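You operate a simulated robot arm through the tools that you are given. There is no shell and no other tool. Be economical: measure what you need, move in short steps, check, and stop when the job is done.

Carry out the task below with a simulated two-armed robot. There is one attempt and no reset: what you move stays moved.

Task
True the bent black ring in the forming jig, holding the jig by its post.
Fine: wind the jig knob to its click, wind it fully back, then return the ring to its rack.

It is judged by the outcome, as a careful person would: the job done as asked, and still so three seconds after it is handed in. It fails if anything else is knocked over, pushed out of place, dropped, spilled or broken.

Robot
Two 7-joint arms with two-finger parallel grippers on one trunk, on a base that drives. Base frame: it is fixed to the floor where the robot stands at the start and does not move with it; the origin is under the middle of the robot, x ahead of it, y to its left, z up. Readings come in m, rad, newtons and seconds.
The left shoulder is at the start at [0.07, 0.133, 1.226], the right one opposite. With the tool pointing down near the work surface each hand reaches from about 0.1 to 0.64 m from the robot's upright axis, wherever it stands, measured 20 degrees to its own side. Places, roughly: seat of the forming jig [0.5, -0.3, 0.9]; jig knob [0.5, -0.3, 0.9]. Payload 1.57 kg a hand.
The tool frame of a hand sits at the grasp point between the pads (the TCP): z along the fingers, y along the line on which they close. The tips reach 0.03 m beyond it. Largest opening 0.08 m; finger width 0.017, thickness 0.012; the body of the gripper, 0.04 by 0.082 m, starts 0.08 m behind the TCP.
Orientation is that of the tool frame in the base frame, as [roll, pitch, yaw] about the fixed x, y, z axes, in that order (R = Rz(yaw) Ry(pitch) Rx(roll)). With the fingers straight down and closing along the base's y, the tool's x points along the base's -x, its y along +y and its z along -z.

Tools
- The arms move only by the tool servo_tool. It takes "left_motion", "right_motion" or both (then of equal length, played together; a hand with none holds still); each is a list of rows, each an object (a shift or turn left out is 0, a gripper value left out holds the last) with "claw": the closure, from 0 (fully open) to 1 (shut); "translation": the shift along the base's x, y, z in m, a list of three; "rot": the turn, a rotation vector about the base's x, y, z in rad, a list of three. In form: [{"claw": claw, "translation": [dx, dy, dz], "rot": [rx, ry, rz]}, ...]. A call has 1 to 12 rows; each row shifts and turns the commanded pose from where the row before left it. Rows are played at 5 a second. More than 0.05 m and 0.15 rad between two rows, or a gripper value outside its range, and nothing of the call is played. Where a pose cannot be reached the arm comes as near as it can. A force on the tool above 90 N (or 10 N above the force at the start of the call, whichever is more), or a blocked arm, ends the call early, and 0.2 s more pass. The fingers move at their own pace (about 0.153 m/s each) and stop on an object; they squeeze with about 34 N. The grip force told is the motor's: it shows also when the fingers shut on nothing. Time passes only in rows, and 0.2 s behind the last, so rows that do not move let the fingers close. The reply holds the time, the measured pose of the TCP, the force on the tool along the base axes, the opening and the grip force, in the units named above and with some noise.
- Cameras (640 x 400 px; columns grow to the right, rows downward): "scene" is now at [0.1317, -0.0335, 1.4544]; the picture's right is [-0.38, -0.92, 0.00], its down [-0.52, 0.22, -0.82] and it looks along [0.76, -0.32, -0.57] (base axes); focal length 268 px, centre (320, 200). "left" rides on the left gripper at [0.072, 0.007, -0.122] in its tool frame; the picture's right is [-0.09, 1.00, 0.00], its down [-0.84, -0.08, -0.54] and it looks along [-0.54, -0.05, 0.84] (tool axes); focal length 238 px, centre (320, 200). "right" rides on the right gripper at [0.072, -0.007, -0.122] in its tool frame; the picture's right is [0.09, 1.00, 0.00], its down [-0.84, 0.08, -0.54] and it looks along [-0.54, 0.05, 0.84] (tool axes); focal length 238 px, centre (320, 200). There is no depth. A picture from a camera that has moved, and an enlarged one, comes with that camera's place and axes in the base frame and with its lens.
- grab_frame(camera): a new picture of that camera. No time passes.
- lift_body(by): slides the trunk up (or, below 0, down) by that many m; the arms and the scene camera ride with it, the base frame stays. It gives what a move gives, with no picture.
- drive_base(legs): drives the robot by 1 to 6 legs, each [ahead, left, turn to the left] in m, m and rad, along the robot's own axes; the way and the turn of a leg run together, so that a leg with both is an arc; at most 1.5 m and 3.142 rad a leg. The arms and the cameras ride along, it lands a little off, and it stops where it bumps. It gives what a move gives.
- turn_head(pan, tilt): turns the head with the scene camera to pan (to the left, within 1.501 rad either way) and tilt (down, from -0.506 to 1.204), counted from straight ahead of the robot. It gives what a move gives.
- enlarge(camera, box): a new picture of the part [left, top, right, bottom] of that camera's present view, enlarged. No time passes.
- sign_off(): hands the job in; it is judged then, once.

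Work in short steps. Places have to be worked out from the pictures, the camera data and where the tool is seen: move nearer, look again, correct. Check each grasp and each placing, and mend what went wrong. You have 120 turns and 92 pictures in all, those below and enlarged ones among them. Open the grippers and draw the arms clear of the work before you hand the job in, unless the task says otherwise; then end with one line.

The tools are called after "Call:" as name(argument=value, ...) on one line, values as JSON. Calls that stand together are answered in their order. servo_tool: Moves the arms, as the interface text tells. Its arguments: {"type":"object","properties":{"left_motion":{"type":"array"},"right_motion":{"type":"array"}},"required":[]} The other tools are called the same way: lift_body (by) slides the trunk up or down; drive_base (legs) drives the base; turn_head (pan, tilt) turns the head that bears the scene camera; grab_frame (camera) takes a picture; enlarge (camera, box) takes an enlarged picture of a part of a camera's view; sign_off () hands the job in.

At the start:

```text
t: 0.0
left_position: [0.4489, -0.0235, 1.2603]
left_ee_rot: [-3.141, -0.001, 3.141]
left_ft_force: [-0.2, 0.3, -0.3]
left_opening: 0.0799
left_finger_force: 0.0
right_position: [0.4026, -0.3581, 1.2691]
right_ee_rot: [3.141, 0.0, 3.14]
right_ft_force: [-0.2, 0.3, -0.1]
right_opening: 0.0799
right_finger_force: 0.1
trunk travel left (down, up): [-0.8, 0.14]
robot x, y, heading: [-0.0017, 0.002, -0.002]
head pan, tilt: [-0.393, 0.602]
```

scene: 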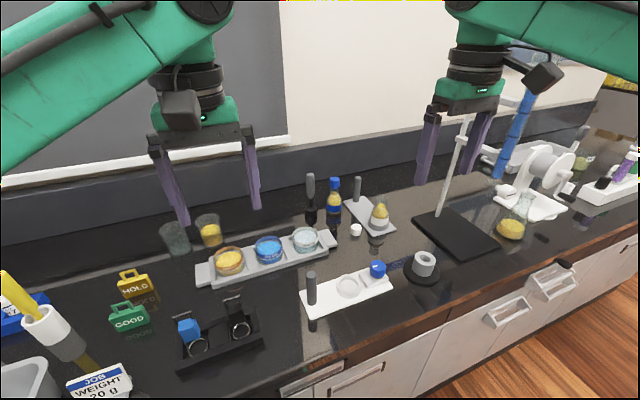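
right: 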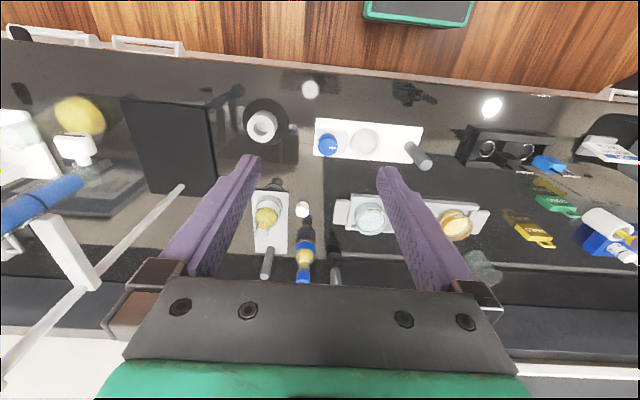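
left: 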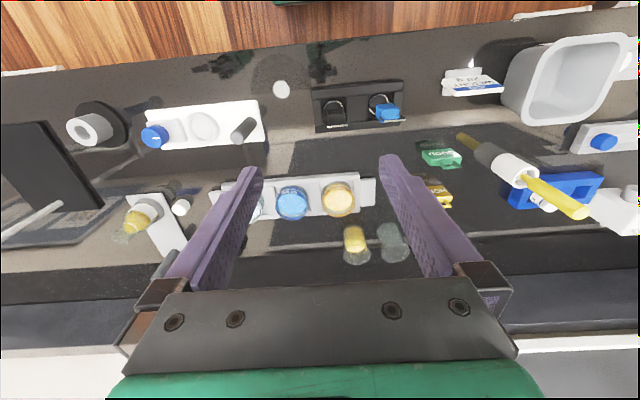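

The white plate with a dark post, a blue knob and a round seat looks like the jig, and the black block with a blue and a black ring looks like the rack. I'll enlarge both.

Call:
enlarge(camera="scene", box=[280, 230, 460, 340])

Call:
enlarge(camera="scene", box=[160, 280, 290, 380])

Call:
enlarge(camera="scene", box=[280, 160, 460, 270])

```text
3.56 times, centred on (370, 285) of scene
camera zoom: at [0.1317, -0.0335, 1.4544], right [-0.38, -0.92, 0.0], down [-0.52, 0.22, -0.82], along [0.76, -0.32, -0.57], focal length 954 px, centre (142, -102)
```

zoom: 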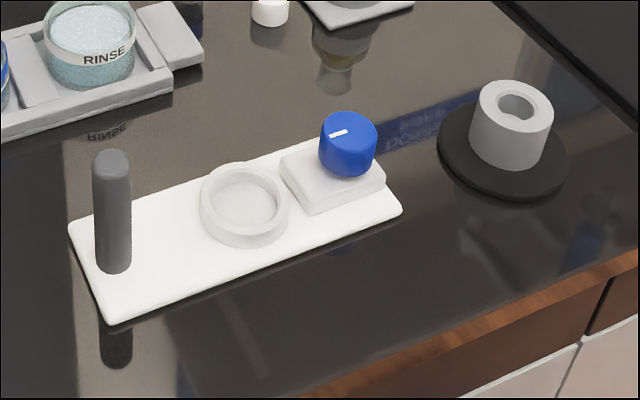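

```text
4.00 times, centred on (225, 330) of scene
camera zoom: at [0.1317, -0.0335, 1.4544], right [-0.38, -0.92, 0.0], down [-0.52, 0.22, -0.82], along [0.76, -0.32, -0.57], focal length 1074 px, centre (700, -320)
```

zoom: 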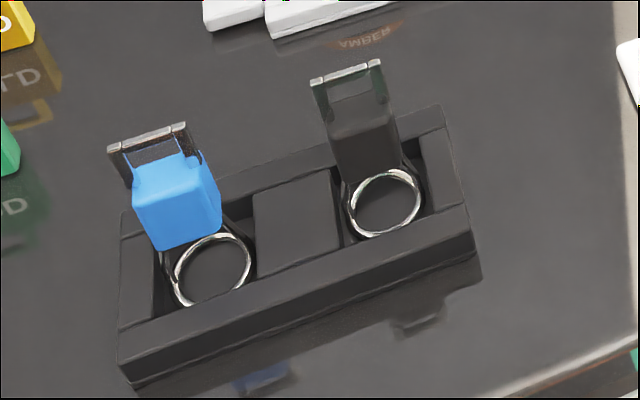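

```text
3.56 times, centred on (370, 215) of scene
camera zoom: at [0.1317, -0.0335, 1.4544], right [-0.38, -0.92, 0.0], down [-0.52, 0.22, -0.82], along [0.76, -0.32, -0.57], focal length 954 px, centre (142, 147)
```

zoom: 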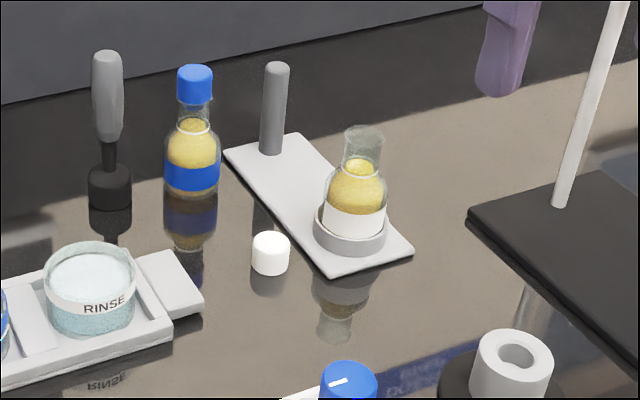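

Black ring: the right-hand one in the rack, near (0.48, 0.0). The jig lies along y at x≈0.485, with its post at y≈-0.16, seat at -0.25 and knob at -0.33. I'll lower both hands a little for closer views.

Call:
servo_tool(left_motion=[{"translation": [-0.015, 0.01, -0.04]}, {"translation": [-0.015, 0.01, -0.04]}, {"translation": [-0.01, 0.005, -0.04]}], right_motion=[{"translation": [0.0, 0.025, -0.04]}, {"translation": [0.0, 0.025, -0.04]}, {"translation": [0.0, 0.025, -0.03]}])

Call:
grab_frame(camera="left")

Call:
grab_frame(camera="right")

```text
t: 0.8
left_position: [0.4095, 0.0042, 1.1405]
left_ee_rot: [-3.14, -0.001, 3.142]
left_ft_force: [-0.4, -0.1, 0.0]
left_opening: 0.0798
left_finger_force: 0.1
right_position: [0.4036, -0.2833, 1.1599]
right_ee_rot: [3.14, -0.002, 3.141]
right_ft_force: [-0.6, -0.2, 0.9]
right_opening: 0.0799
right_finger_force: 0.0
trunk travel left (down, up): [-0.8, 0.14]
robot x, y, heading: [0.0019, 0.0008, 0.006]
head pan, tilt: [-0.393, 0.602]
```

```text
85 pictures are left
camera left: at [0.3375, 0.0104, 1.262], right [0.09, 1.0, 0.0], down [0.84, -0.08, 0.54], along [0.54, -0.05, -0.84], focal length 238 px, centre (320, 200)
```

left: 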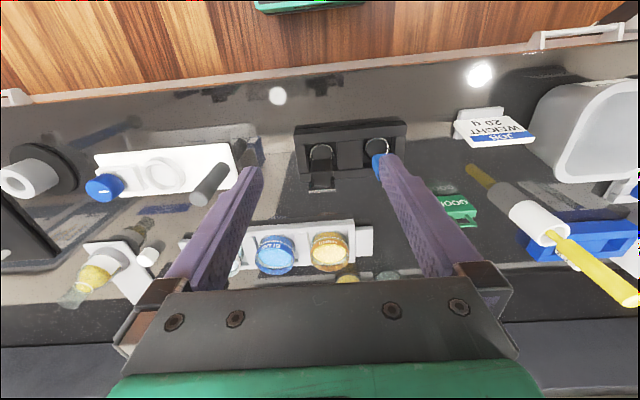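

```text
84 pictures are left
camera right: at [0.3317, -0.2901, 1.2812], right [-0.09, 1.0, 0.0], down [0.84, 0.08, 0.54], along [0.54, 0.05, -0.84], focal length 238 px, centre (320, 200)
```

right: 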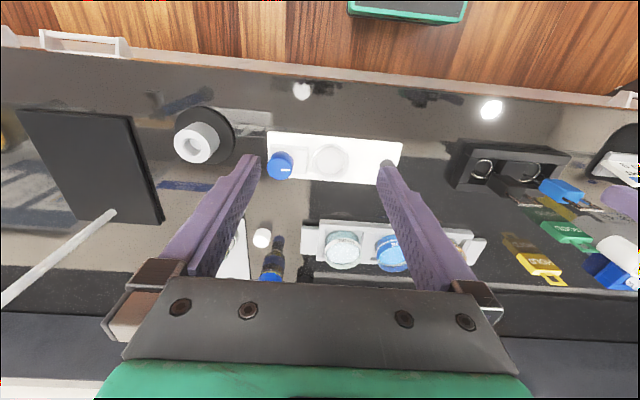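

The rings now show clearly enough to zoom in on the rack and the jig.

Call:
enlarge(camera="left", box=[280, 110, 420, 200])

Call:
enlarge(camera="right", box=[250, 110, 420, 210])

Call:
enlarge(camera="right", box=[440, 130, 600, 230])

```text
4.44 times, centred on (350, 155) of left
camera zoom: at [0.3375, 0.0104, 1.262], right [0.09, 1.0, 0.0], down [0.84, -0.08, 0.54], along [0.54, -0.05, -0.84], focal length 1059 px, centre (187, 400)
```

zoom: 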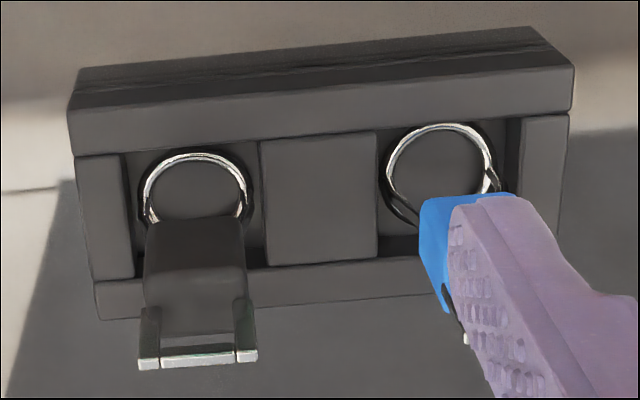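

```text
3.76 times, centred on (335, 160) of right
camera zoom: at [0.3317, -0.2901, 1.2812], right [-0.09, 1.0, 0.0], down [0.84, 0.08, 0.54], along [0.54, 0.05, -0.84], focal length 897 px, centre (264, 351)
```

zoom: 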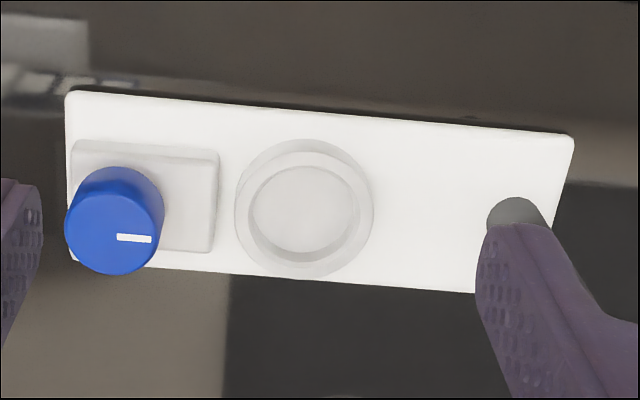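

```text
4.00 times, centred on (520, 180) of right
camera zoom: at [0.3317, -0.2901, 1.2812], right [-0.09, 1.0, 0.0], down [0.84, 0.08, 0.54], along [0.54, 0.05, -0.84], focal length 953 px, centre (-480, 280)
```

zoom: 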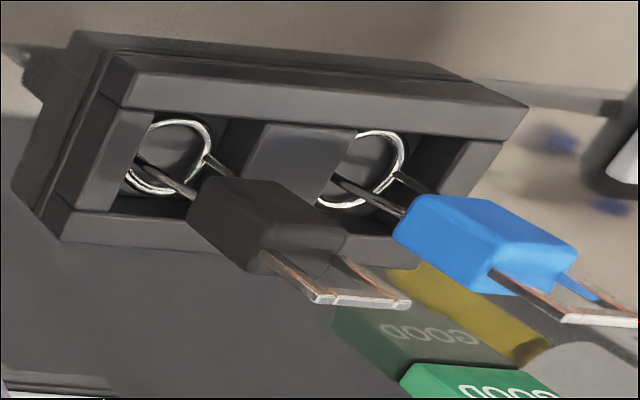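

The black tool stands upright in the rack: ring at z≈0.92, a block about 29 mm wide above it, and a top bar at z≈1.02, all near (0.477, 0.0). I'll clear the left hand to the left and bring the right hand over the tool.

Call:
servo_tool(left_motion=[{"translation": [-0.01, 0.045, 0.02]}, {"translation": [-0.01, 0.045, 0.02]}, {"translation": [-0.01, 0.045, 0.02]}, {"translation": [0, 0.045, 0]}, {}, {}, {}], right_motion=[{"translation": [0.01, 0.04, 0]}, {"translation": [0.01, 0.04, 0]}, {"translation": [0.01, 0.04, 0]}, {"translation": [0.01, 0.04, 0]}, {"translation": [0.01, 0.04, 0]}, {"translation": [0.01, 0.04, 0]}, {"translation": [0.005, 0.043, 0]}])

Call:
grab_frame(camera="right")

Call:
grab_frame(camera="scene")

```text
refused: row 1 steps farther than a row can; nothing moved
```

```text
80 pictures are left
camera right: at [0.3317, -0.2901, 1.2812], right [-0.09, 1.0, 0.0], down [0.84, 0.08, 0.54], along [0.54, 0.05, -0.84], focal length 238 px, centre (320, 200)
```

right: 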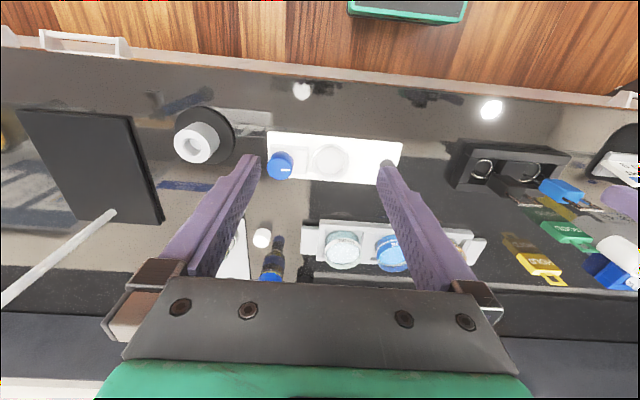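

```text
79 pictures are left
camera scene: at [0.1323, -0.0325, 1.4545], right [-0.38, -0.92, 0.0], down [-0.52, 0.22, -0.82], along [0.76, -0.32, -0.57], focal length 268 px, centre (320, 200)
```

scene: 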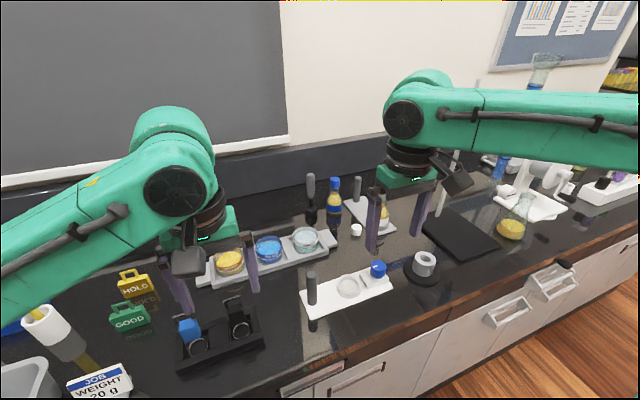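

The call was refused because a step exceeded 0.05 m, so nothing moved. I'll repeat it with smaller steps.

Call:
servo_tool(left_motion=[{"translation": [-0.01, 0.04, 0.02]}, {"translation": [-0.01, 0.04, 0.02]}, {"translation": [-0.01, 0.04, 0.02]}, {"translation": [0, 0.045, 0]}, {}, {}, {}], right_motion=[{"translation": [0.01, 0.04, 0]}, {"translation": [0.01, 0.04, 0]}, {"translation": [0.01, 0.04, 0]}, {"translation": [0.01, 0.04, 0]}, {"translation": [0.01, 0.04, 0]}, {"translation": [0.01, 0.04, 0]}, {"translation": [0.01, 0.043, 0]}])

Call:
grab_frame(camera="right")

```text
t: 2.4
left_position: [0.3792, 0.1686, 1.202]
left_ee_rot: [-3.139, 0.002, -3.141]
left_ft_force: [0.5, -0.4, 0.0]
left_opening: 0.0801
left_finger_force: 0.1
right_position: [0.4362, -0.0658, 1.1517]
right_ee_rot: [-3.141, 0.002, 3.141]
right_ft_force: [-0.8, -0.3, 0.9]
right_opening: 0.08
right_finger_force: 0.0
right hand out of reach, approached as far as the arm can: row 6, 7
trunk travel left (down, up): [-0.8, 0.14]
robot x, y, heading: [-0.0011, 0.0016, -0.001]
head pan, tilt: [-0.393, 0.602]
```

```text
78 pictures are left
camera right: at [0.3644, -0.0735, 1.2741], right [-0.09, 1.0, 0.0], down [0.84, 0.08, 0.54], along [0.54, 0.05, -0.84], focal length 238 px, centre (320, 200)
```

right: 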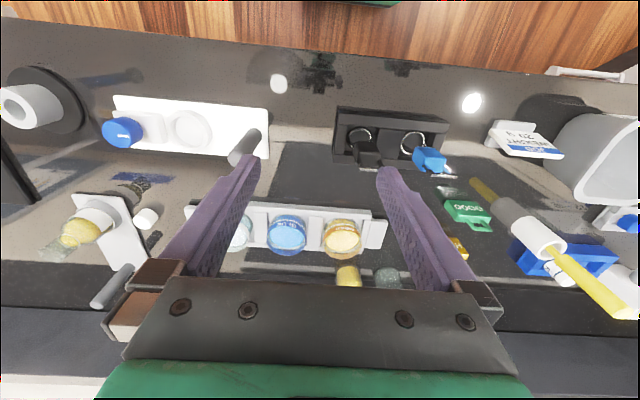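

The right hand's cross-body reach ends before the ring. I'll drive the base 0.12 m to the left so the ring falls on the right hand's own side.

Call:
drive_base(legs=[[0, 0.12, 0]])

Call:
grab_frame(camera="right")

```text
t: 3.6
left_position: [0.3798, 0.284, 1.2023]
left_ee_rot: [3.14, 0.0, 3.14]
left_ft_force: [-0.2, 0.8, 0.6]
left_opening: 0.0801
left_finger_force: 0.0
right_position: [0.4389, 0.049, 1.1506]
right_ee_rot: [3.14, 0.002, 3.139]
right_ft_force: [-0.3, -0.1, 0.1]
right_opening: 0.08
right_finger_force: 0.0
trunk travel left (down, up): [-0.8, 0.14]
robot x, y, heading: [0.0003, 0.1218, 0.002]
head pan, tilt: [-0.393, 0.602]
```

```text
77 pictures are left
camera right: at [0.3662, 0.0421, 1.2732], right [-0.09, 1.0, 0.0], down [0.84, 0.07, 0.54], along [0.54, 0.05, -0.84], focal length 238 px, centre (320, 200)
```

right: 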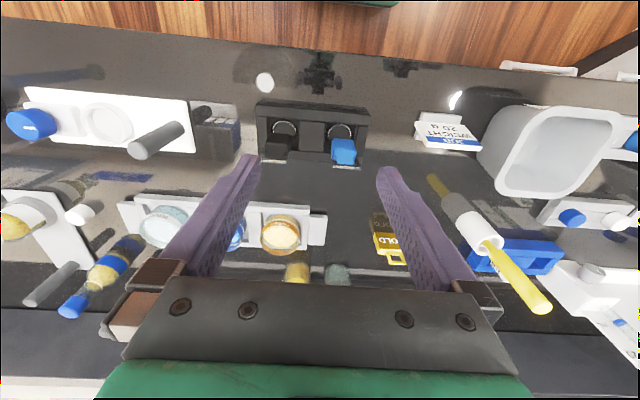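

Now the tool is in reach. I'll move over (0.478, 0.0) with the opening reduced to 60 mm so I don't touch the blue neighbour, then look again.

Call:
servo_tool(right_motion=[{"claw": 0.25, "translation": [0.015, -0.02, -0.01]}, {"translation": [0.015, -0.02, -0.02]}, {"translation": [0.0, -0.01, -0.02]}, {}])

Call:
grab_frame(camera="right")

Call:
turn_head(pan=-0.3, tilt=0.8)

Call:
grab_frame(camera="scene")

```text
t: 4.6
left_position: [0.3792, 0.2865, 1.2015]
left_ee_rot: [-3.141, 0.0, 3.139]
left_ft_force: [0.0, -0.1, 0.0]
left_opening: 0.08
left_finger_force: 0.0
right_position: [0.4676, 0.0027, 1.1009]
right_ee_rot: [-3.141, 0.001, 3.137]
right_ft_force: [0.3, -0.9, -0.3]
right_opening: 0.0601
right_finger_force: 0.0
trunk travel left (down, up): [-0.8, 0.14]
robot x, y, heading: [0.0003, 0.1206, -0.002]
head pan, tilt: [-0.393, 0.602]
```

```text
76 pictures are left
camera right: at [0.3959, -0.0055, 1.2238], right [-0.09, 1.0, 0.0], down [0.84, 0.07, 0.54], along [0.54, 0.05, -0.84], focal length 238 px, centre (320, 200)
```

right: 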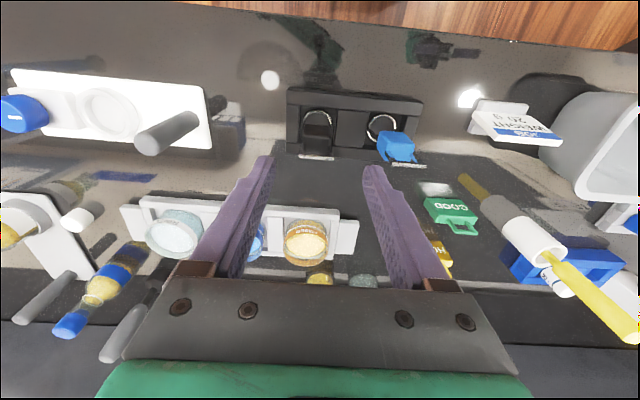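

```text
t: 5.4
left_position: [0.3797, 0.2864, 1.2012]
left_ee_rot: [3.14, 0.0, 3.14]
left_ft_force: [0.4, 0.8, 0.1]
left_opening: 0.0798
left_finger_force: 0.0
right_position: [0.4672, 0.0011, 1.103]
right_ee_rot: [3.138, 0.0, 3.14]
right_ft_force: [0.1, 0.4, 0.1]
right_opening: 0.0599
right_finger_force: 0.0
trunk travel left (down, up): [-0.8, 0.14]
robot x, y, heading: [0.0033, 0.1204, -0.0]
head pan, tilt: [-0.3, 0.799]
```

```text
75 pictures are left
camera scene: at [0.1272, 0.096, 1.4377], right [-0.3, -0.95, 0.0], down [-0.68, 0.21, -0.7], along [0.67, -0.21, -0.72], focal length 268 px, centre (320, 200)
```

scene: 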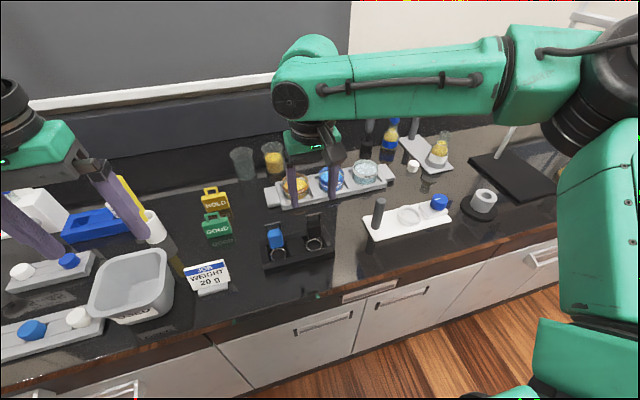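

The bar projects to (0.481, -0.001), matching my estimate. I'll zoom the right camera to check the block's shape and alignment before descending.

Call:
enlarge(camera="right", box=[270, 75, 440, 180])

Call:
enlarge(camera="scene", box=[240, 190, 360, 280])

```text
3.76 times, centred on (355, 128) of right
camera zoom: at [0.3961, -0.0053, 1.2239], right [-0.09, 1.0, 0.0], down [0.84, 0.07, 0.54], along [0.54, 0.05, -0.84], focal length 897 px, centre (188, 473)
```

zoom: 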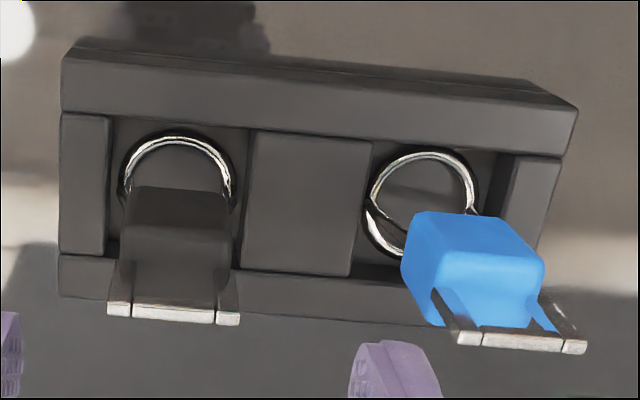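

```text
4.44 times, centred on (300, 235) of scene
camera zoom: at [0.1272, 0.096, 1.4377], right [-0.3, -0.95, 0.0], down [-0.68, 0.21, -0.7], along [0.67, -0.21, -0.72], focal length 1193 px, centre (409, 44)
```

zoom: 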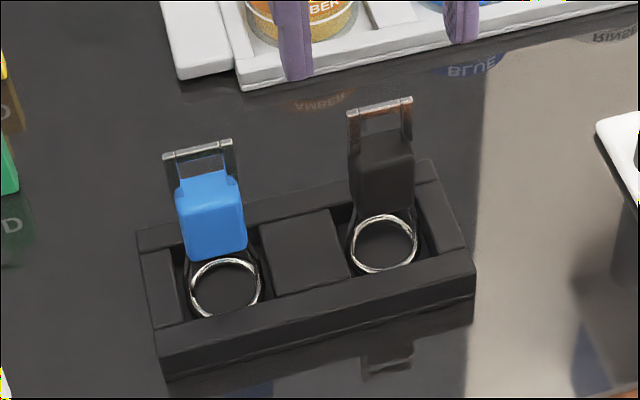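

Block z≈0.95–0.99, bar along y. I'll descend to z≈0.975 at (0.478, 0.0), close gently, and lift a few mm to check.

Call:
servo_tool(right_motion=[{"translation": [0.01, -0.002, -0.03]}, {"translation": [0, 0, -0.03]}, {"translation": [0, 0, -0.03]}, {"translation": [0, 0, -0.036]}, {}])

Call:
grab_frame(camera="right")

Call:
enlarge(camera="scene", box=[240, 190, 360, 280])

```text
t: 6.6
left_position: [0.3805, 0.2866, 1.201]
left_ee_rot: [3.142, 0.0, 3.14]
left_ft_force: [-0.4, 0.6, 0.4]
left_opening: 0.08
left_finger_force: 0.0
right_position: [0.4739, -0.0015, 0.9773]
right_ee_rot: [3.138, 0.003, -3.142]
right_ft_force: [0.0, 0.6, -0.5]
right_opening: 0.0599
right_finger_force: 0.0
right hand out of reach, approached as far as the arm can: row 4
trunk travel left (down, up): [-0.8, 0.14]
robot x, y, heading: [0.0004, 0.114, 0.0]
head pan, tilt: [-0.3, 0.799]
```

```text
72 pictures are left
camera right: at [0.4023, -0.0102, 1.0989], right [-0.09, 1.0, 0.0], down [0.84, 0.07, 0.54], along [0.54, 0.05, -0.84], focal length 238 px, centre (320, 200)
```

right: 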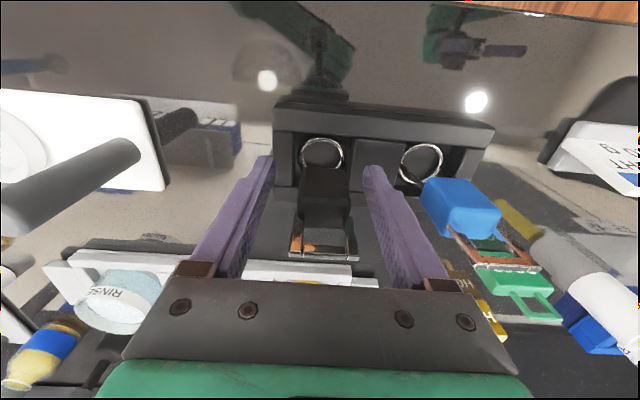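

```text
4.44 times, centred on (300, 235) of scene
camera zoom: at [0.1268, 0.0962, 1.4377], right [-0.3, -0.95, 0.0], down [-0.68, 0.21, -0.7], along [0.67, -0.21, -0.72], focal length 1193 px, centre (409, 44)
```

zoom: 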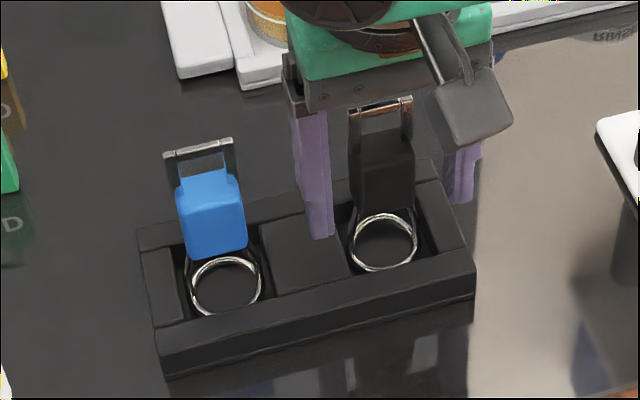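

The block sits between the fingers. I'll close on it.

Call:
servo_tool(right_motion=[{"claw": 0.5}, {"claw": 0.7}, {"claw": 0.8}, {}])

Call:
enlarge(camera="right", box=[220, 80, 420, 300])

```text
t: 7.6
left_position: [0.3804, 0.2875, 1.2016]
left_ee_rot: [-3.14, 0.0, 3.139]
left_ft_force: [0.7, -0.4, 1.0]
left_opening: 0.0801
left_finger_force: 0.0
right_position: [0.4748, -0.0014, 0.9761]
right_ee_rot: [3.138, 0.002, 3.139]
right_ft_force: [0.9, -0.4, -0.5]
right_opening: 0.0312
right_finger_force: 34.2
trunk travel left (down, up): [-0.8, 0.14]
robot x, y, heading: [-0.0028, 0.1181, 0.0]
head pan, tilt: [-0.3, 0.799]
```

```text
1.82 times, centred on (320, 190) of right
camera zoom: at [0.4029, -0.0101, 1.0991], right [-0.09, 1.0, 0.0], down [0.84, 0.07, 0.54], along [0.54, 0.05, -0.84], focal length 433 px, centre (320, 218)
```

zoom: 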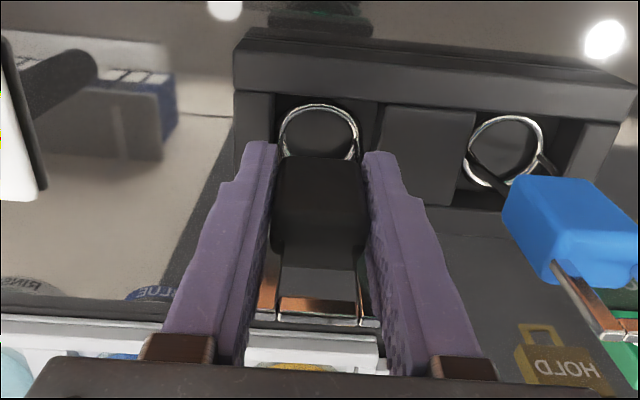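

Gripped at a 31 mm opening. I'll lift straight up and note the rack grasp pose, (0.4745, -0.0014, 0.9765).

Call:
servo_tool(right_motion=[{"translation": [0, 0, 0.02]}, {"translation": [0, 0, 0.03]}, {"translation": [0, 0, 0.04]}, {"translation": [0, 0, 0.04]}, {"translation": [0, 0, 0.03]}])

Call:
grab_frame(camera="scene")

```text
t: 8.8
left_position: [0.3798, 0.2881, 1.2009]
left_ee_rot: [3.14, 0.0, 3.139]
left_ft_force: [-0.7, -0.3, -0.5]
left_opening: 0.08
left_finger_force: 0.0
right_position: [0.4737, -0.002, 1.1392]
right_ee_rot: [3.14, 0.0, 3.141]
right_ft_force: [0.2, -0.7, -0.3]
right_opening: 0.0311
right_finger_force: 33.9
trunk travel left (down, up): [-0.8, 0.14]
robot x, y, heading: [0.0002, 0.1166, -0.002]
head pan, tilt: [-0.3, 0.799]
```

```text
69 pictures are left
camera scene: at [0.1268, 0.0962, 1.4376], right [-0.3, -0.95, 0.0], down [-0.68, 0.21, -0.7], along [0.67, -0.21, -0.72], focal length 268 px, centre (320, 200)
```

scene: 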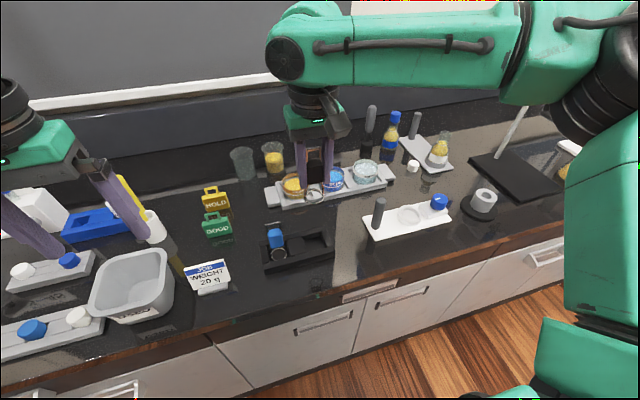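

The ring is clear of the rack. I'll drive 0.285 m right so the post, seat and knob fall within both hands' ranges; the ring's bottom at z≈1.08 clears the post top at z≈1.01.

Call:
drive_base(legs=[[0, -0.285, 0]])

Call:
grab_frame(camera="scene")

Call:
grab_frame(camera="right")

```text
t: 10.8
left_position: [0.3796, 0.0015, 1.2009]
left_ee_rot: [-3.138, 0.0, 3.14]
left_ft_force: [-1.1, 0.1, 0.2]
left_opening: 0.0803
left_finger_force: 0.0
right_position: [0.4736, -0.288, 1.1381]
right_ee_rot: [3.14, 0.0, 3.138]
right_ft_force: [0.0, 0.3, -0.7]
right_opening: 0.0314
right_finger_force: 34.4
trunk travel left (down, up): [-0.8, 0.14]
robot x, y, heading: [0.0003, -0.1636, -0.004]
head pan, tilt: [-0.3, 0.799]
```

```text
68 pictures are left
camera scene: at [0.1264, -0.1881, 1.4376], right [-0.3, -0.95, 0.0], down [-0.68, 0.21, -0.7], along [0.67, -0.21, -0.72], focal length 268 px, centre (320, 200)
```

scene: 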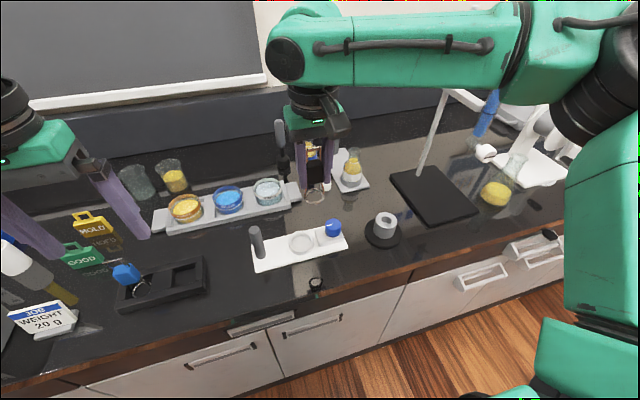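

```text
67 pictures are left
camera right: at [0.402, -0.2955, 1.2599], right [-0.09, 1.0, 0.0], down [0.84, 0.07, 0.54], along [0.54, 0.05, -0.84], focal length 238 px, centre (320, 200)
```

right: 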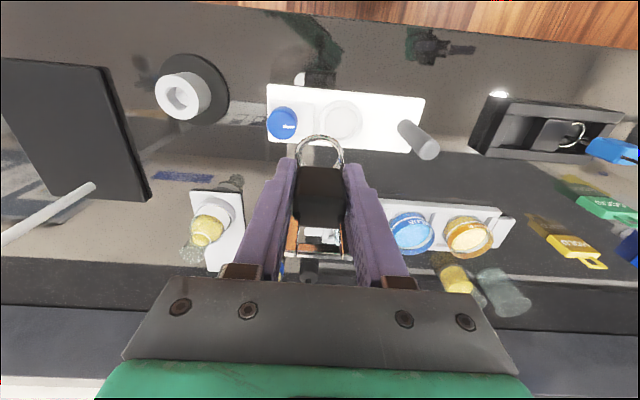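

I'll zoom in to triangulate seat, knob and post precisely.

Call:
enlarge(camera="right", box=[250, 70, 450, 195])

Call:
enlarge(camera="scene", box=[240, 170, 368, 280])

```text
3.20 times, centred on (350, 132) of right
camera zoom: at [0.402, -0.2955, 1.2599], right [-0.09, 1.0, 0.0], down [0.84, 0.07, 0.54], along [0.54, 0.05, -0.84], focal length 763 px, centre (224, 416)
```

zoom: 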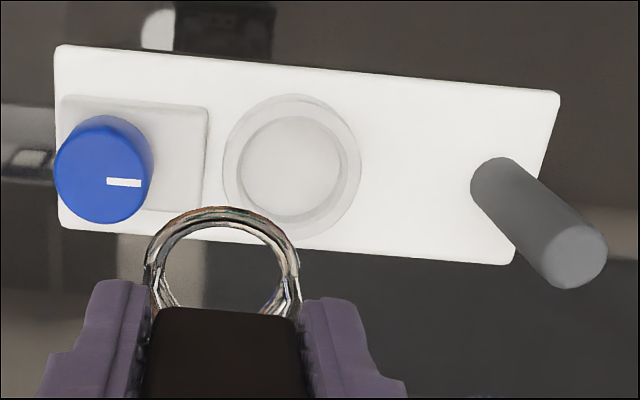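

```text
3.64 times, centred on (304, 225) of scene
camera zoom: at [0.1264, -0.1881, 1.4376], right [-0.3, -0.95, 0.0], down [-0.68, 0.21, -0.7], along [0.67, -0.21, -0.72], focal length 976 px, centre (378, 109)
```

zoom: 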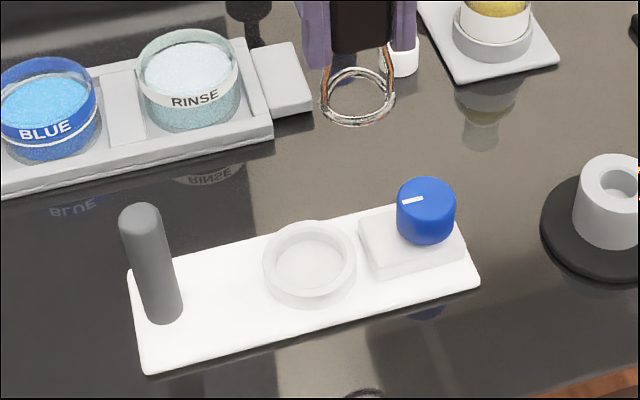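

The seat is at about (0.488, -0.256), and the ring hangs nearly straight below the TCP, about 55 mm down. I'll move over the seat and descend until the ring is just above the rim.

Call:
servo_tool(right_motion=[{"translation": [0.008, 0.016, -0.01]}, {"translation": [0.007, 0.016, -0.03]}, {"translation": [0, 0, -0.04]}, {"translation": [0, 0, -0.04]}, {"translation": [0, 0, -0.015]}, {}])

Call:
enlarge(camera="right", box=[220, 30, 460, 230])

Call:
enlarge(camera="scene", box=[240, 170, 368, 280])

```text
t: 12.2
left_position: [0.3792, -0.0004, 1.2013]
left_ee_rot: [-3.141, 0.0, 3.139]
left_ft_force: [0.4, -0.7, -0.4]
left_opening: 0.0801
left_finger_force: 0.0
right_position: [0.4722, -0.2755, 1.0064]
right_ee_rot: [3.137, 0.002, 3.138]
right_ft_force: [-0.5, -0.7, -0.6]
right_opening: 0.0311
right_finger_force: 34.0
right hand out of reach, approached as far as the arm can: row 2, 4, 5
trunk travel left (down, up): [-0.8, 0.14]
robot x, y, heading: [-0.0, -0.1675, -0.007]
head pan, tilt: [-0.3, 0.799]
```

```text
2.00 times, centred on (340, 130) of right
camera zoom: at [0.4005, -0.2825, 1.1285], right [-0.09, 1.0, 0.0], down [0.84, 0.07, 0.54], along [0.54, 0.05, -0.84], focal length 477 px, centre (280, 340)
```

zoom: 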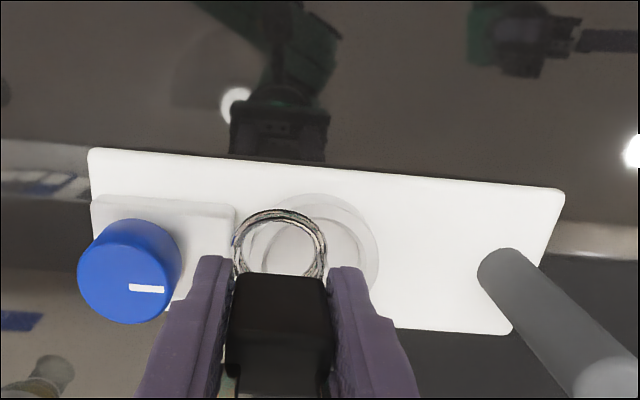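

```text
3.64 times, centred on (304, 225) of scene
camera zoom: at [0.126, -0.1905, 1.4377], right [-0.3, -0.95, 0.0], down [-0.68, 0.21, -0.7], along [0.67, -0.21, -0.72], focal length 976 px, centre (378, 109)
```

zoom: 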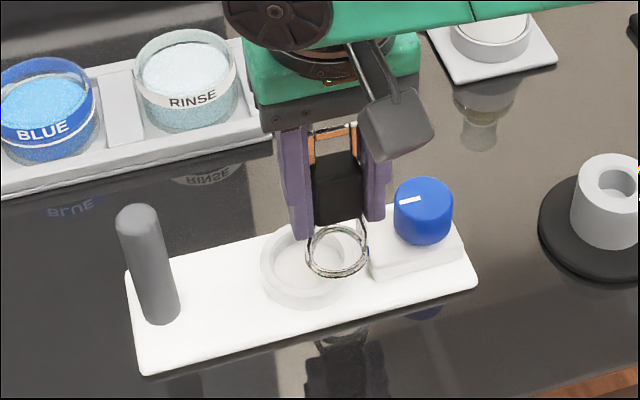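

The inward reach seems to depend on how low the hand is relative to the shoulder: generous at the start height, tight now. I'll raise the hands, then lower the trunk 0.15 m to regain inward reach.

Call:
servo_tool(right_motion=[{"translation": [0, 0, 0.04]}, {"translation": [0, 0, 0.04]}, {"translation": [0, 0, 0.04]}, {"translation": [0, 0, 0.03]}], left_motion=[{"translation": [0, 0.02, 0.02]}, {"translation": [0, 0.02, 0.02]}, {"translation": [0, 0.02, 0.02]}, {}])

Call:
lift_body(by=-0.15)

Call:
grab_frame(camera="scene")

```text
t: 13.2
left_position: [0.3788, 0.0606, 1.261]
left_ee_rot: [3.141, 0.001, 3.137]
left_ft_force: [0.1, -0.3, -0.1]
left_opening: 0.0797
left_finger_force: 0.1
right_position: [0.4717, -0.2728, 1.157]
right_ee_rot: [3.139, 0.0, 3.137]
right_ft_force: [0.1, -0.1, -0.1]
right_opening: 0.0313
right_finger_force: 34.4
trunk travel left (down, up): [-0.8, 0.14]
robot x, y, heading: [0.0005, -0.1667, 0.001]
head pan, tilt: [-0.3, 0.799]
```

```text
t: 14.9
left_position: [0.3791, 0.0589, 1.112]
left_ee_rot: [-3.141, 0.001, 3.139]
left_ft_force: [0.4, 0.7, -0.5]
left_opening: 0.0799
left_finger_force: 0.1
right_position: [0.4721, -0.2732, 1.0073]
right_ee_rot: [3.139, 0.003, 3.138]
right_ft_force: [-0.8, 1.0, -0.2]
right_opening: 0.0309
right_finger_force: 33.5
trunk travel left (down, up): [-0.65, 0.29]
robot x, y, heading: [0.0032, -0.1674, -0.004]
head pan, tilt: [-0.3, 0.799]
```

```text
62 pictures are left
camera scene: at [0.1263, -0.1903, 1.2877], right [-0.3, -0.95, 0.0], down [-0.68, 0.21, -0.7], along [0.67, -0.21, -0.72], focal length 268 px, centre (320, 200)
```

scene: 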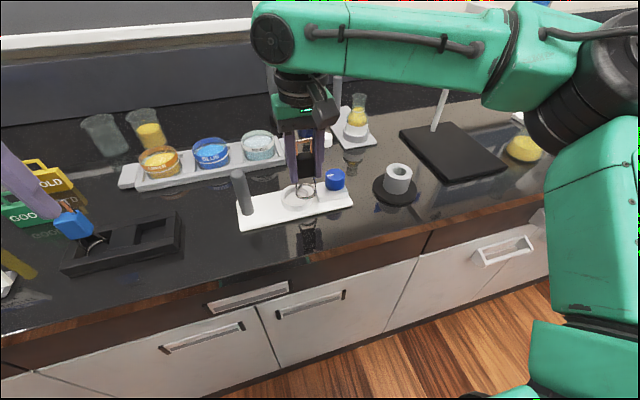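

Same hand height with more headroom now. I'll shift the ring over the seat centre, (+0.016, +0.017).

Call:
servo_tool(right_motion=[{"translation": [0.008, 0.008, 0]}, {"translation": [0.008, 0.009, 0]}, {}])

Call:
enlarge(camera="right", box=[220, 30, 460, 230])

Call:
enlarge(camera="scene", box=[225, 120, 385, 240])

```text
t: 15.7
left_position: [0.3795, 0.0603, 1.11]
left_ee_rot: [-3.141, 0.0, 3.138]
left_ft_force: [0.1, 0.9, -0.7]
left_opening: 0.0799
left_finger_force: 0.0
right_position: [0.477, -0.2688, 1.006]
right_ee_rot: [3.138, 0.003, 3.135]
right_ft_force: [-0.4, -0.1, -0.8]
right_opening: 0.0314
right_finger_force: 33.7
right hand out of reach, approached as far as the arm can: row 1, 2
trunk travel left (down, up): [-0.65, 0.29]
robot x, y, heading: [-0.0018, -0.1661, -0.005]
head pan, tilt: [-0.3, 0.799]
```

```text
2.00 times, centred on (340, 130) of right
camera zoom: at [0.4062, -0.2761, 1.1284], right [-0.09, 1.0, 0.0], down [0.84, 0.07, 0.54], along [0.54, 0.05, -0.84], focal length 477 px, centre (280, 340)
```

zoom: 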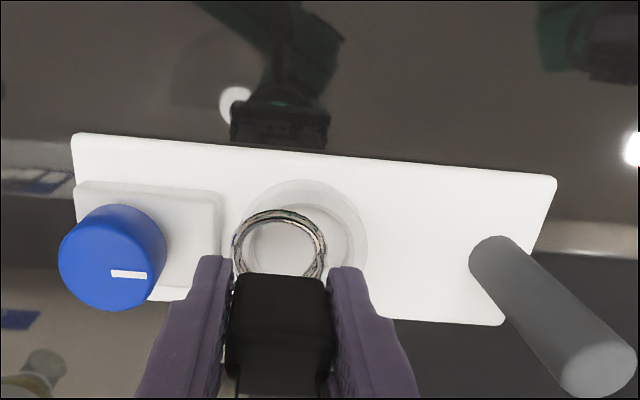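

```text
3.33 times, centred on (305, 180) of scene
camera zoom: at [0.1263, -0.1903, 1.2876], right [-0.3, -0.95, 0.0], down [-0.68, 0.21, -0.7], along [0.67, -0.21, -0.72], focal length 895 px, centre (370, 267)
```

zoom: 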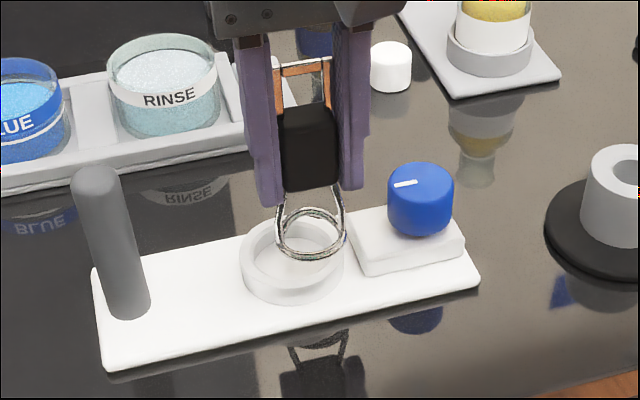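

Still limited, so I'll shift the base left 0.06 m and then fine-position with the arm. I raise the hand slightly first.

Call:
servo_tool(right_motion=[{"translation": [0, 0, 0.03]}, {}])

Call:
drive_base(legs=[[0, 0.06, 0]])

```text
t: 16.3
left_position: [0.379, 0.0598, 1.1098]
left_ee_rot: [3.141, 0.0, 3.139]
left_ft_force: [0.0, 0.4, -0.5]
left_opening: 0.0801
left_finger_force: 0.1
right_position: [0.4747, -0.2725, 1.0251]
right_ee_rot: [3.138, 0.003, 3.137]
right_ft_force: [-1.1, -0.3, -1.2]
right_opening: 0.0311
right_finger_force: 34.4
right hand out of reach, approached as far as the arm can: row 1
trunk travel left (down, up): [-0.65, 0.29]
robot x, y, heading: [-0.0009, -0.1642, -0.0]
head pan, tilt: [-0.3, 0.799]
```

```text
t: 17.3
left_position: [0.3801, 0.116, 1.1107]
left_ee_rot: [3.139, -0.001, 3.137]
left_ft_force: [-0.4, -0.7, 0.1]
left_opening: 0.0802
left_finger_force: 0.2
right_position: [0.4753, -0.2144, 1.0243]
right_ee_rot: [3.137, 0.004, 3.137]
right_ft_force: [0.5, 0.0, -0.7]
right_opening: 0.0313
right_finger_force: 34.3
trunk travel left (down, up): [-0.65, 0.29]
robot x, y, heading: [-0.0019, -0.1072, -0.0]
head pan, tilt: [-0.3, 0.799]
```

Now move to the seat centre (0.488, -0.256), at z≈1.005.

Call:
servo_tool(right_motion=[{"translation": [0.0, -0.02, 0]}, {"translation": [0.0, -0.02, 0]}, {"translation": [0.012, -0.002, -0.01]}, {"translation": [0, 0, -0.01]}, {}])

Call:
enlarge(camera="right", box=[220, 30, 460, 230])

Call:
enlarge(camera="scene", box=[245, 120, 405, 240])

```text
t: 18.5
left_position: [0.3789, 0.1196, 1.111]
left_ee_rot: [3.141, -0.001, 3.136]
left_ft_force: [0.2, -0.3, 0.0]
left_opening: 0.08
left_finger_force: 0.0
right_position: [0.4879, -0.254, 1.0051]
right_ee_rot: [3.137, 0.003, 3.137]
right_ft_force: [-1.1, -0.3, -1.0]
right_opening: 0.0312
right_finger_force: 33.8
trunk travel left (down, up): [-0.65, 0.29]
robot x, y, heading: [-0.0043, -0.1057, -0.003]
head pan, tilt: [-0.3, 0.799]
```

```text
2.00 times, centred on (340, 130) of right
camera zoom: at [0.4161, -0.2618, 1.1274], right [-0.09, 1.0, 0.0], down [0.84, 0.07, 0.54], along [0.54, 0.05, -0.84], focal length 477 px, centre (280, 340)
```

zoom: 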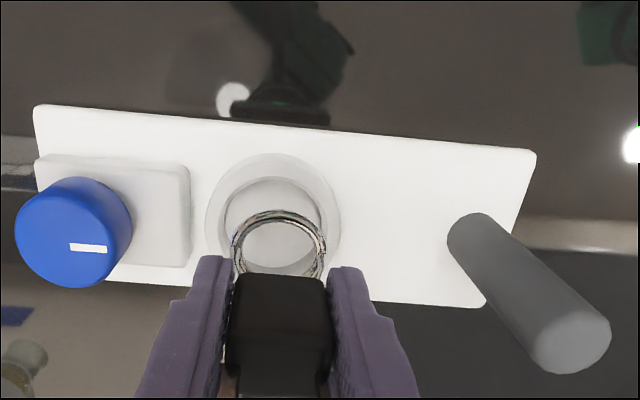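

```text
3.33 times, centred on (325, 180) of scene
camera zoom: at [0.1265, -0.1306, 1.2876], right [-0.3, -0.95, 0.0], down [-0.68, 0.22, -0.7], along [0.66, -0.21, -0.72], focal length 895 px, centre (303, 267)
```

zoom: 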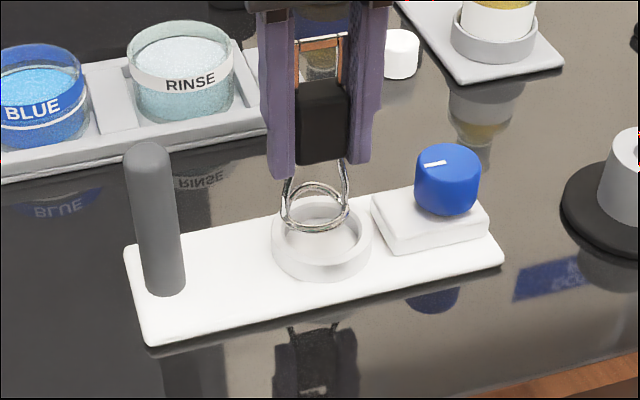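

The ring appears about 4 mm too far to +y and about right in x. I'll correct, drop to rim height, and check closely.

Call:
servo_tool(right_motion=[{"translation": [0.0, -0.004, -0.01]}, {"translation": [0, 0, -0.01]}, {}])

Call:
enlarge(camera="right", box=[290, 80, 410, 180])

Call:
enlarge(camera="scene", box=[300, 150, 370, 210])

```text
t: 19.3
left_position: [0.3785, 0.1185, 1.1112]
left_ee_rot: [-3.141, -0.001, 3.137]
left_ft_force: [-0.7, -0.8, -0.4]
left_opening: 0.0798
left_finger_force: 0.0
right_position: [0.488, -0.2584, 0.9848]
right_ee_rot: [3.138, 0.002, 3.138]
right_ft_force: [2.7, -0.2, 2.3]
right_opening: 0.0313
right_finger_force: 33.6
trunk travel left (down, up): [-0.65, 0.29]
robot x, y, heading: [-0.0011, -0.1081, -0.008]
head pan, tilt: [-0.3, 0.799]
```

```text
4.00 times, centred on (350, 130) of right
camera zoom: at [0.4157, -0.2656, 1.107], right [-0.09, 1.0, 0.0], down [0.83, 0.07, 0.55], along [0.54, 0.05, -0.84], focal length 953 px, centre (200, 480)
```

zoom: 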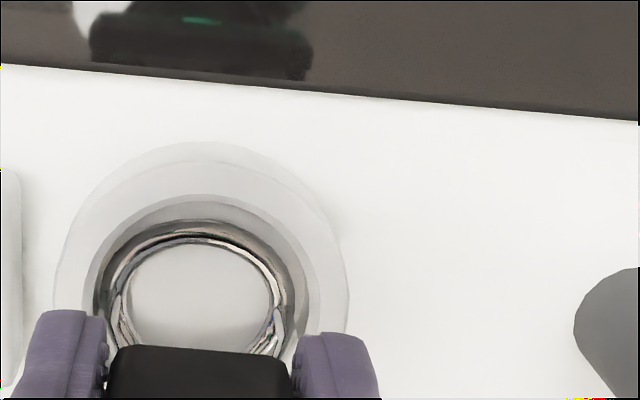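

```text
6.67 times, centred on (335, 180) of scene
camera zoom: at [0.1257, -0.1305, 1.2876], right [-0.3, -0.95, 0.0], down [-0.68, 0.21, -0.7], along [0.67, -0.21, -0.72], focal length 1790 px, centre (220, 333)
```

zoom: 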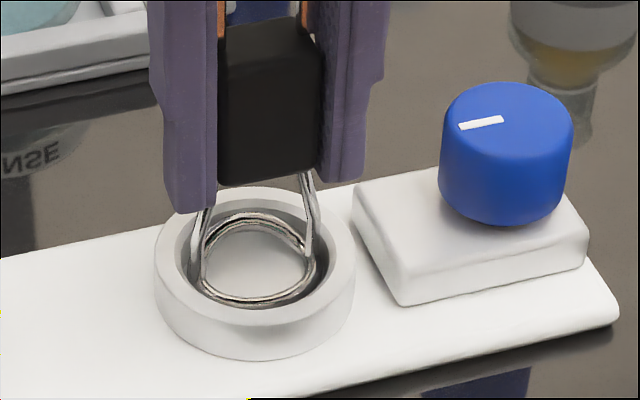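

The ring is inside the seat and touching lightly. I'll lower in tiny steps to seat it.

Call:
servo_tool(right_motion=[{"translation": [0.0, 0, -0.003]}, {}])

Call:
enlarge(camera="scene", box=[300, 150, 370, 210])

```text
t: 19.9
left_position: [0.3779, 0.1196, 1.112]
left_ee_rot: [-3.142, 0.001, 3.135]
left_ft_force: [1.1, -0.7, -0.4]
left_opening: 0.0801
left_finger_force: 0.0
right_position: [0.4869, -0.2566, 0.9841]
right_ee_rot: [3.139, 0.011, 3.136]
right_ft_force: [4.8, -1.5, 21.3]
right_opening: 0.0312
right_finger_force: 34.2
trunk travel left (down, up): [-0.65, 0.29]
robot x, y, heading: [-0.0017, -0.107, -0.005]
head pan, tilt: [-0.3, 0.799]
```

```text
6.67 times, centred on (335, 180) of scene
camera zoom: at [0.1243, -0.1302, 1.2882], right [-0.3, -0.95, 0.0], down [-0.68, 0.21, -0.7], along [0.67, -0.21, -0.72], focal length 1790 px, centre (220, 333)
```

zoom: 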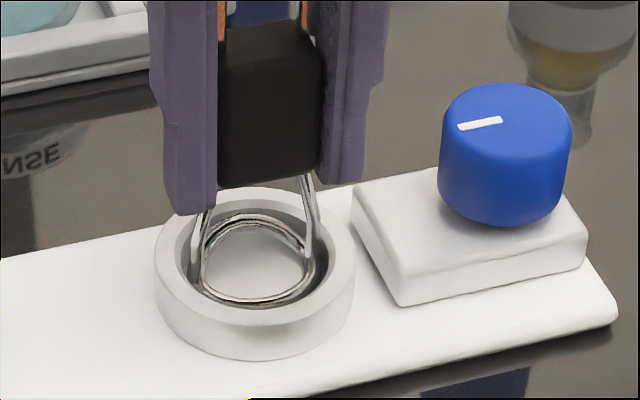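

Seated on the floor with a firm 21 N contact. I'll relieve the push by 2 mm and open partly, checking the tool stands.

Call:
servo_tool(right_motion=[{"translation": [0.0, 0, 0.0025]}, {"claw": 0.55}, {"claw": 0.45}, {}])

Call:
enlarge(camera="scene", box=[280, 110, 390, 210])

Call:
enlarge(camera="right", box=[230, 80, 410, 300])

```text
t: 20.9
left_position: [0.3794, 0.1193, 1.1115]
left_ee_rot: [-3.14, 0.0, 3.134]
left_ft_force: [0.0, 0.1, -0.3]
left_opening: 0.08
left_finger_force: 0.0
right_position: [0.4871, -0.2572, 0.9841]
right_ee_rot: [3.138, 0.003, 3.137]
right_ft_force: [-0.1, -0.4, 0.5]
right_opening: 0.0438
right_finger_force: 0.1
trunk travel left (down, up): [-0.65, 0.29]
robot x, y, heading: [-0.0011, -0.1095, -0.002]
head pan, tilt: [-0.3, 0.799]
```

```text
4.00 times, centred on (335, 160) of scene
camera zoom: at [0.1268, -0.131, 1.2876], right [-0.3, -0.95, 0.0], down [-0.68, 0.22, -0.7], along [0.66, -0.21, -0.72], focal length 1074 px, centre (260, 360)
```

zoom: 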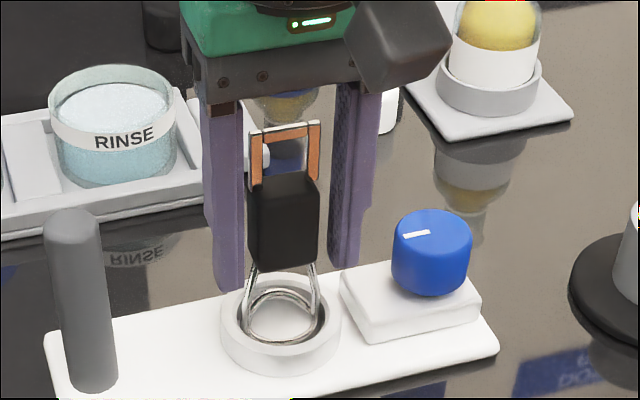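

```text
1.82 times, centred on (320, 190) of right
camera zoom: at [0.4164, -0.2659, 1.1061], right [-0.09, 1.0, 0.0], down [0.84, 0.07, 0.54], along [0.54, 0.05, -0.84], focal length 433 px, centre (320, 218)
```

zoom: 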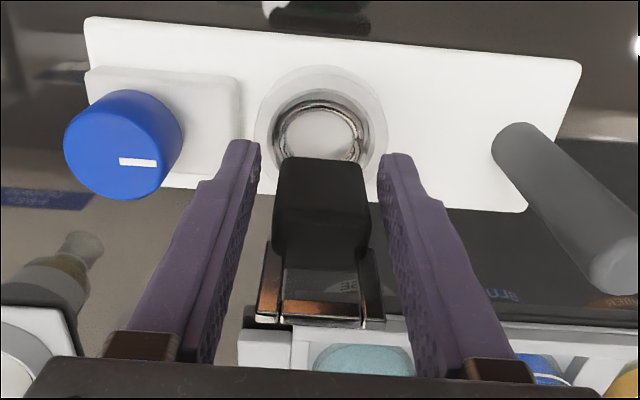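

The tool stands in the seat by itself. I'll lift the right hand straight clear and draw it back toward the robot.

Call:
servo_tool(right_motion=[{"translation": [0.0, 0, 0.03]}, {"translation": [0.0, 0, 0.04]}, {"translation": [0.0, 0, 0.04]}, {"translation": [0.0, 0, 0.03]}, {"translation": [-0.035, -0.03, 0]}, {"translation": [-0.035, -0.03, 0]}, {}])

Call:
turn_head(pan=-0.2, tilt=1.15)

Call:
grab_frame(camera="scene")

```text
t: 22.5
left_position: [0.3807, 0.1198, 1.1099]
left_ee_rot: [-3.141, -0.001, 3.136]
left_ft_force: [0.1, -0.4, -1.2]
left_opening: 0.0797
left_finger_force: 0.1
right_position: [0.4077, -0.325, 1.117]
right_ee_rot: [3.14, 0.001, 3.137]
right_ft_force: [-0.2, -0.2, -0.1]
right_opening: 0.0439
right_finger_force: 0.0
right hand out of reach, approached as far as the arm can: row 4
trunk travel left (down, up): [-0.65, 0.29]
robot x, y, heading: [0.0021, -0.1068, -0.008]
head pan, tilt: [-0.3, 0.799]
```

```text
t: 23.3
left_position: [0.3787, 0.1181, 1.1111]
left_ee_rot: [3.14, 0.0, 3.138]
left_ft_force: [-0.2, -0.5, -0.4]
left_opening: 0.0799
left_finger_force: 0.0
right_position: [0.4071, -0.3261, 1.1164]
right_ee_rot: [3.139, 0.001, 3.137]
right_ft_force: [0.3, -1.1, 0.9]
right_opening: 0.0443
right_finger_force: 0.0
trunk travel left (down, up): [-0.65, 0.29]
robot x, y, heading: [-0.0022, -0.1059, -0.003]
head pan, tilt: [-0.201, 1.15]
```

```text
52 pictures are left
camera scene: at [0.1077, -0.1191, 1.2628], right [-0.2, -0.98, 0.0], down [-0.89, 0.19, -0.41], along [0.4, -0.08, -0.91], focal length 268 px, centre (320, 200)
```

scene: 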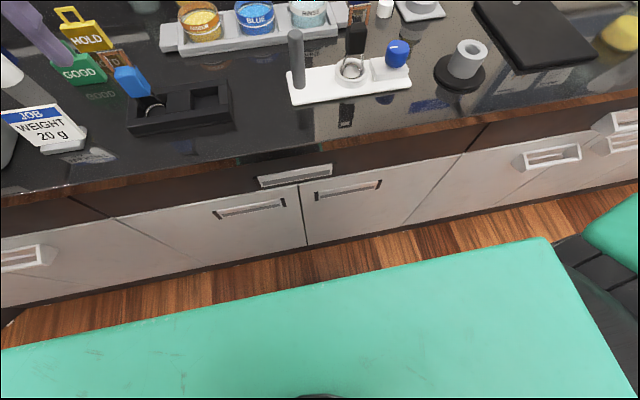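

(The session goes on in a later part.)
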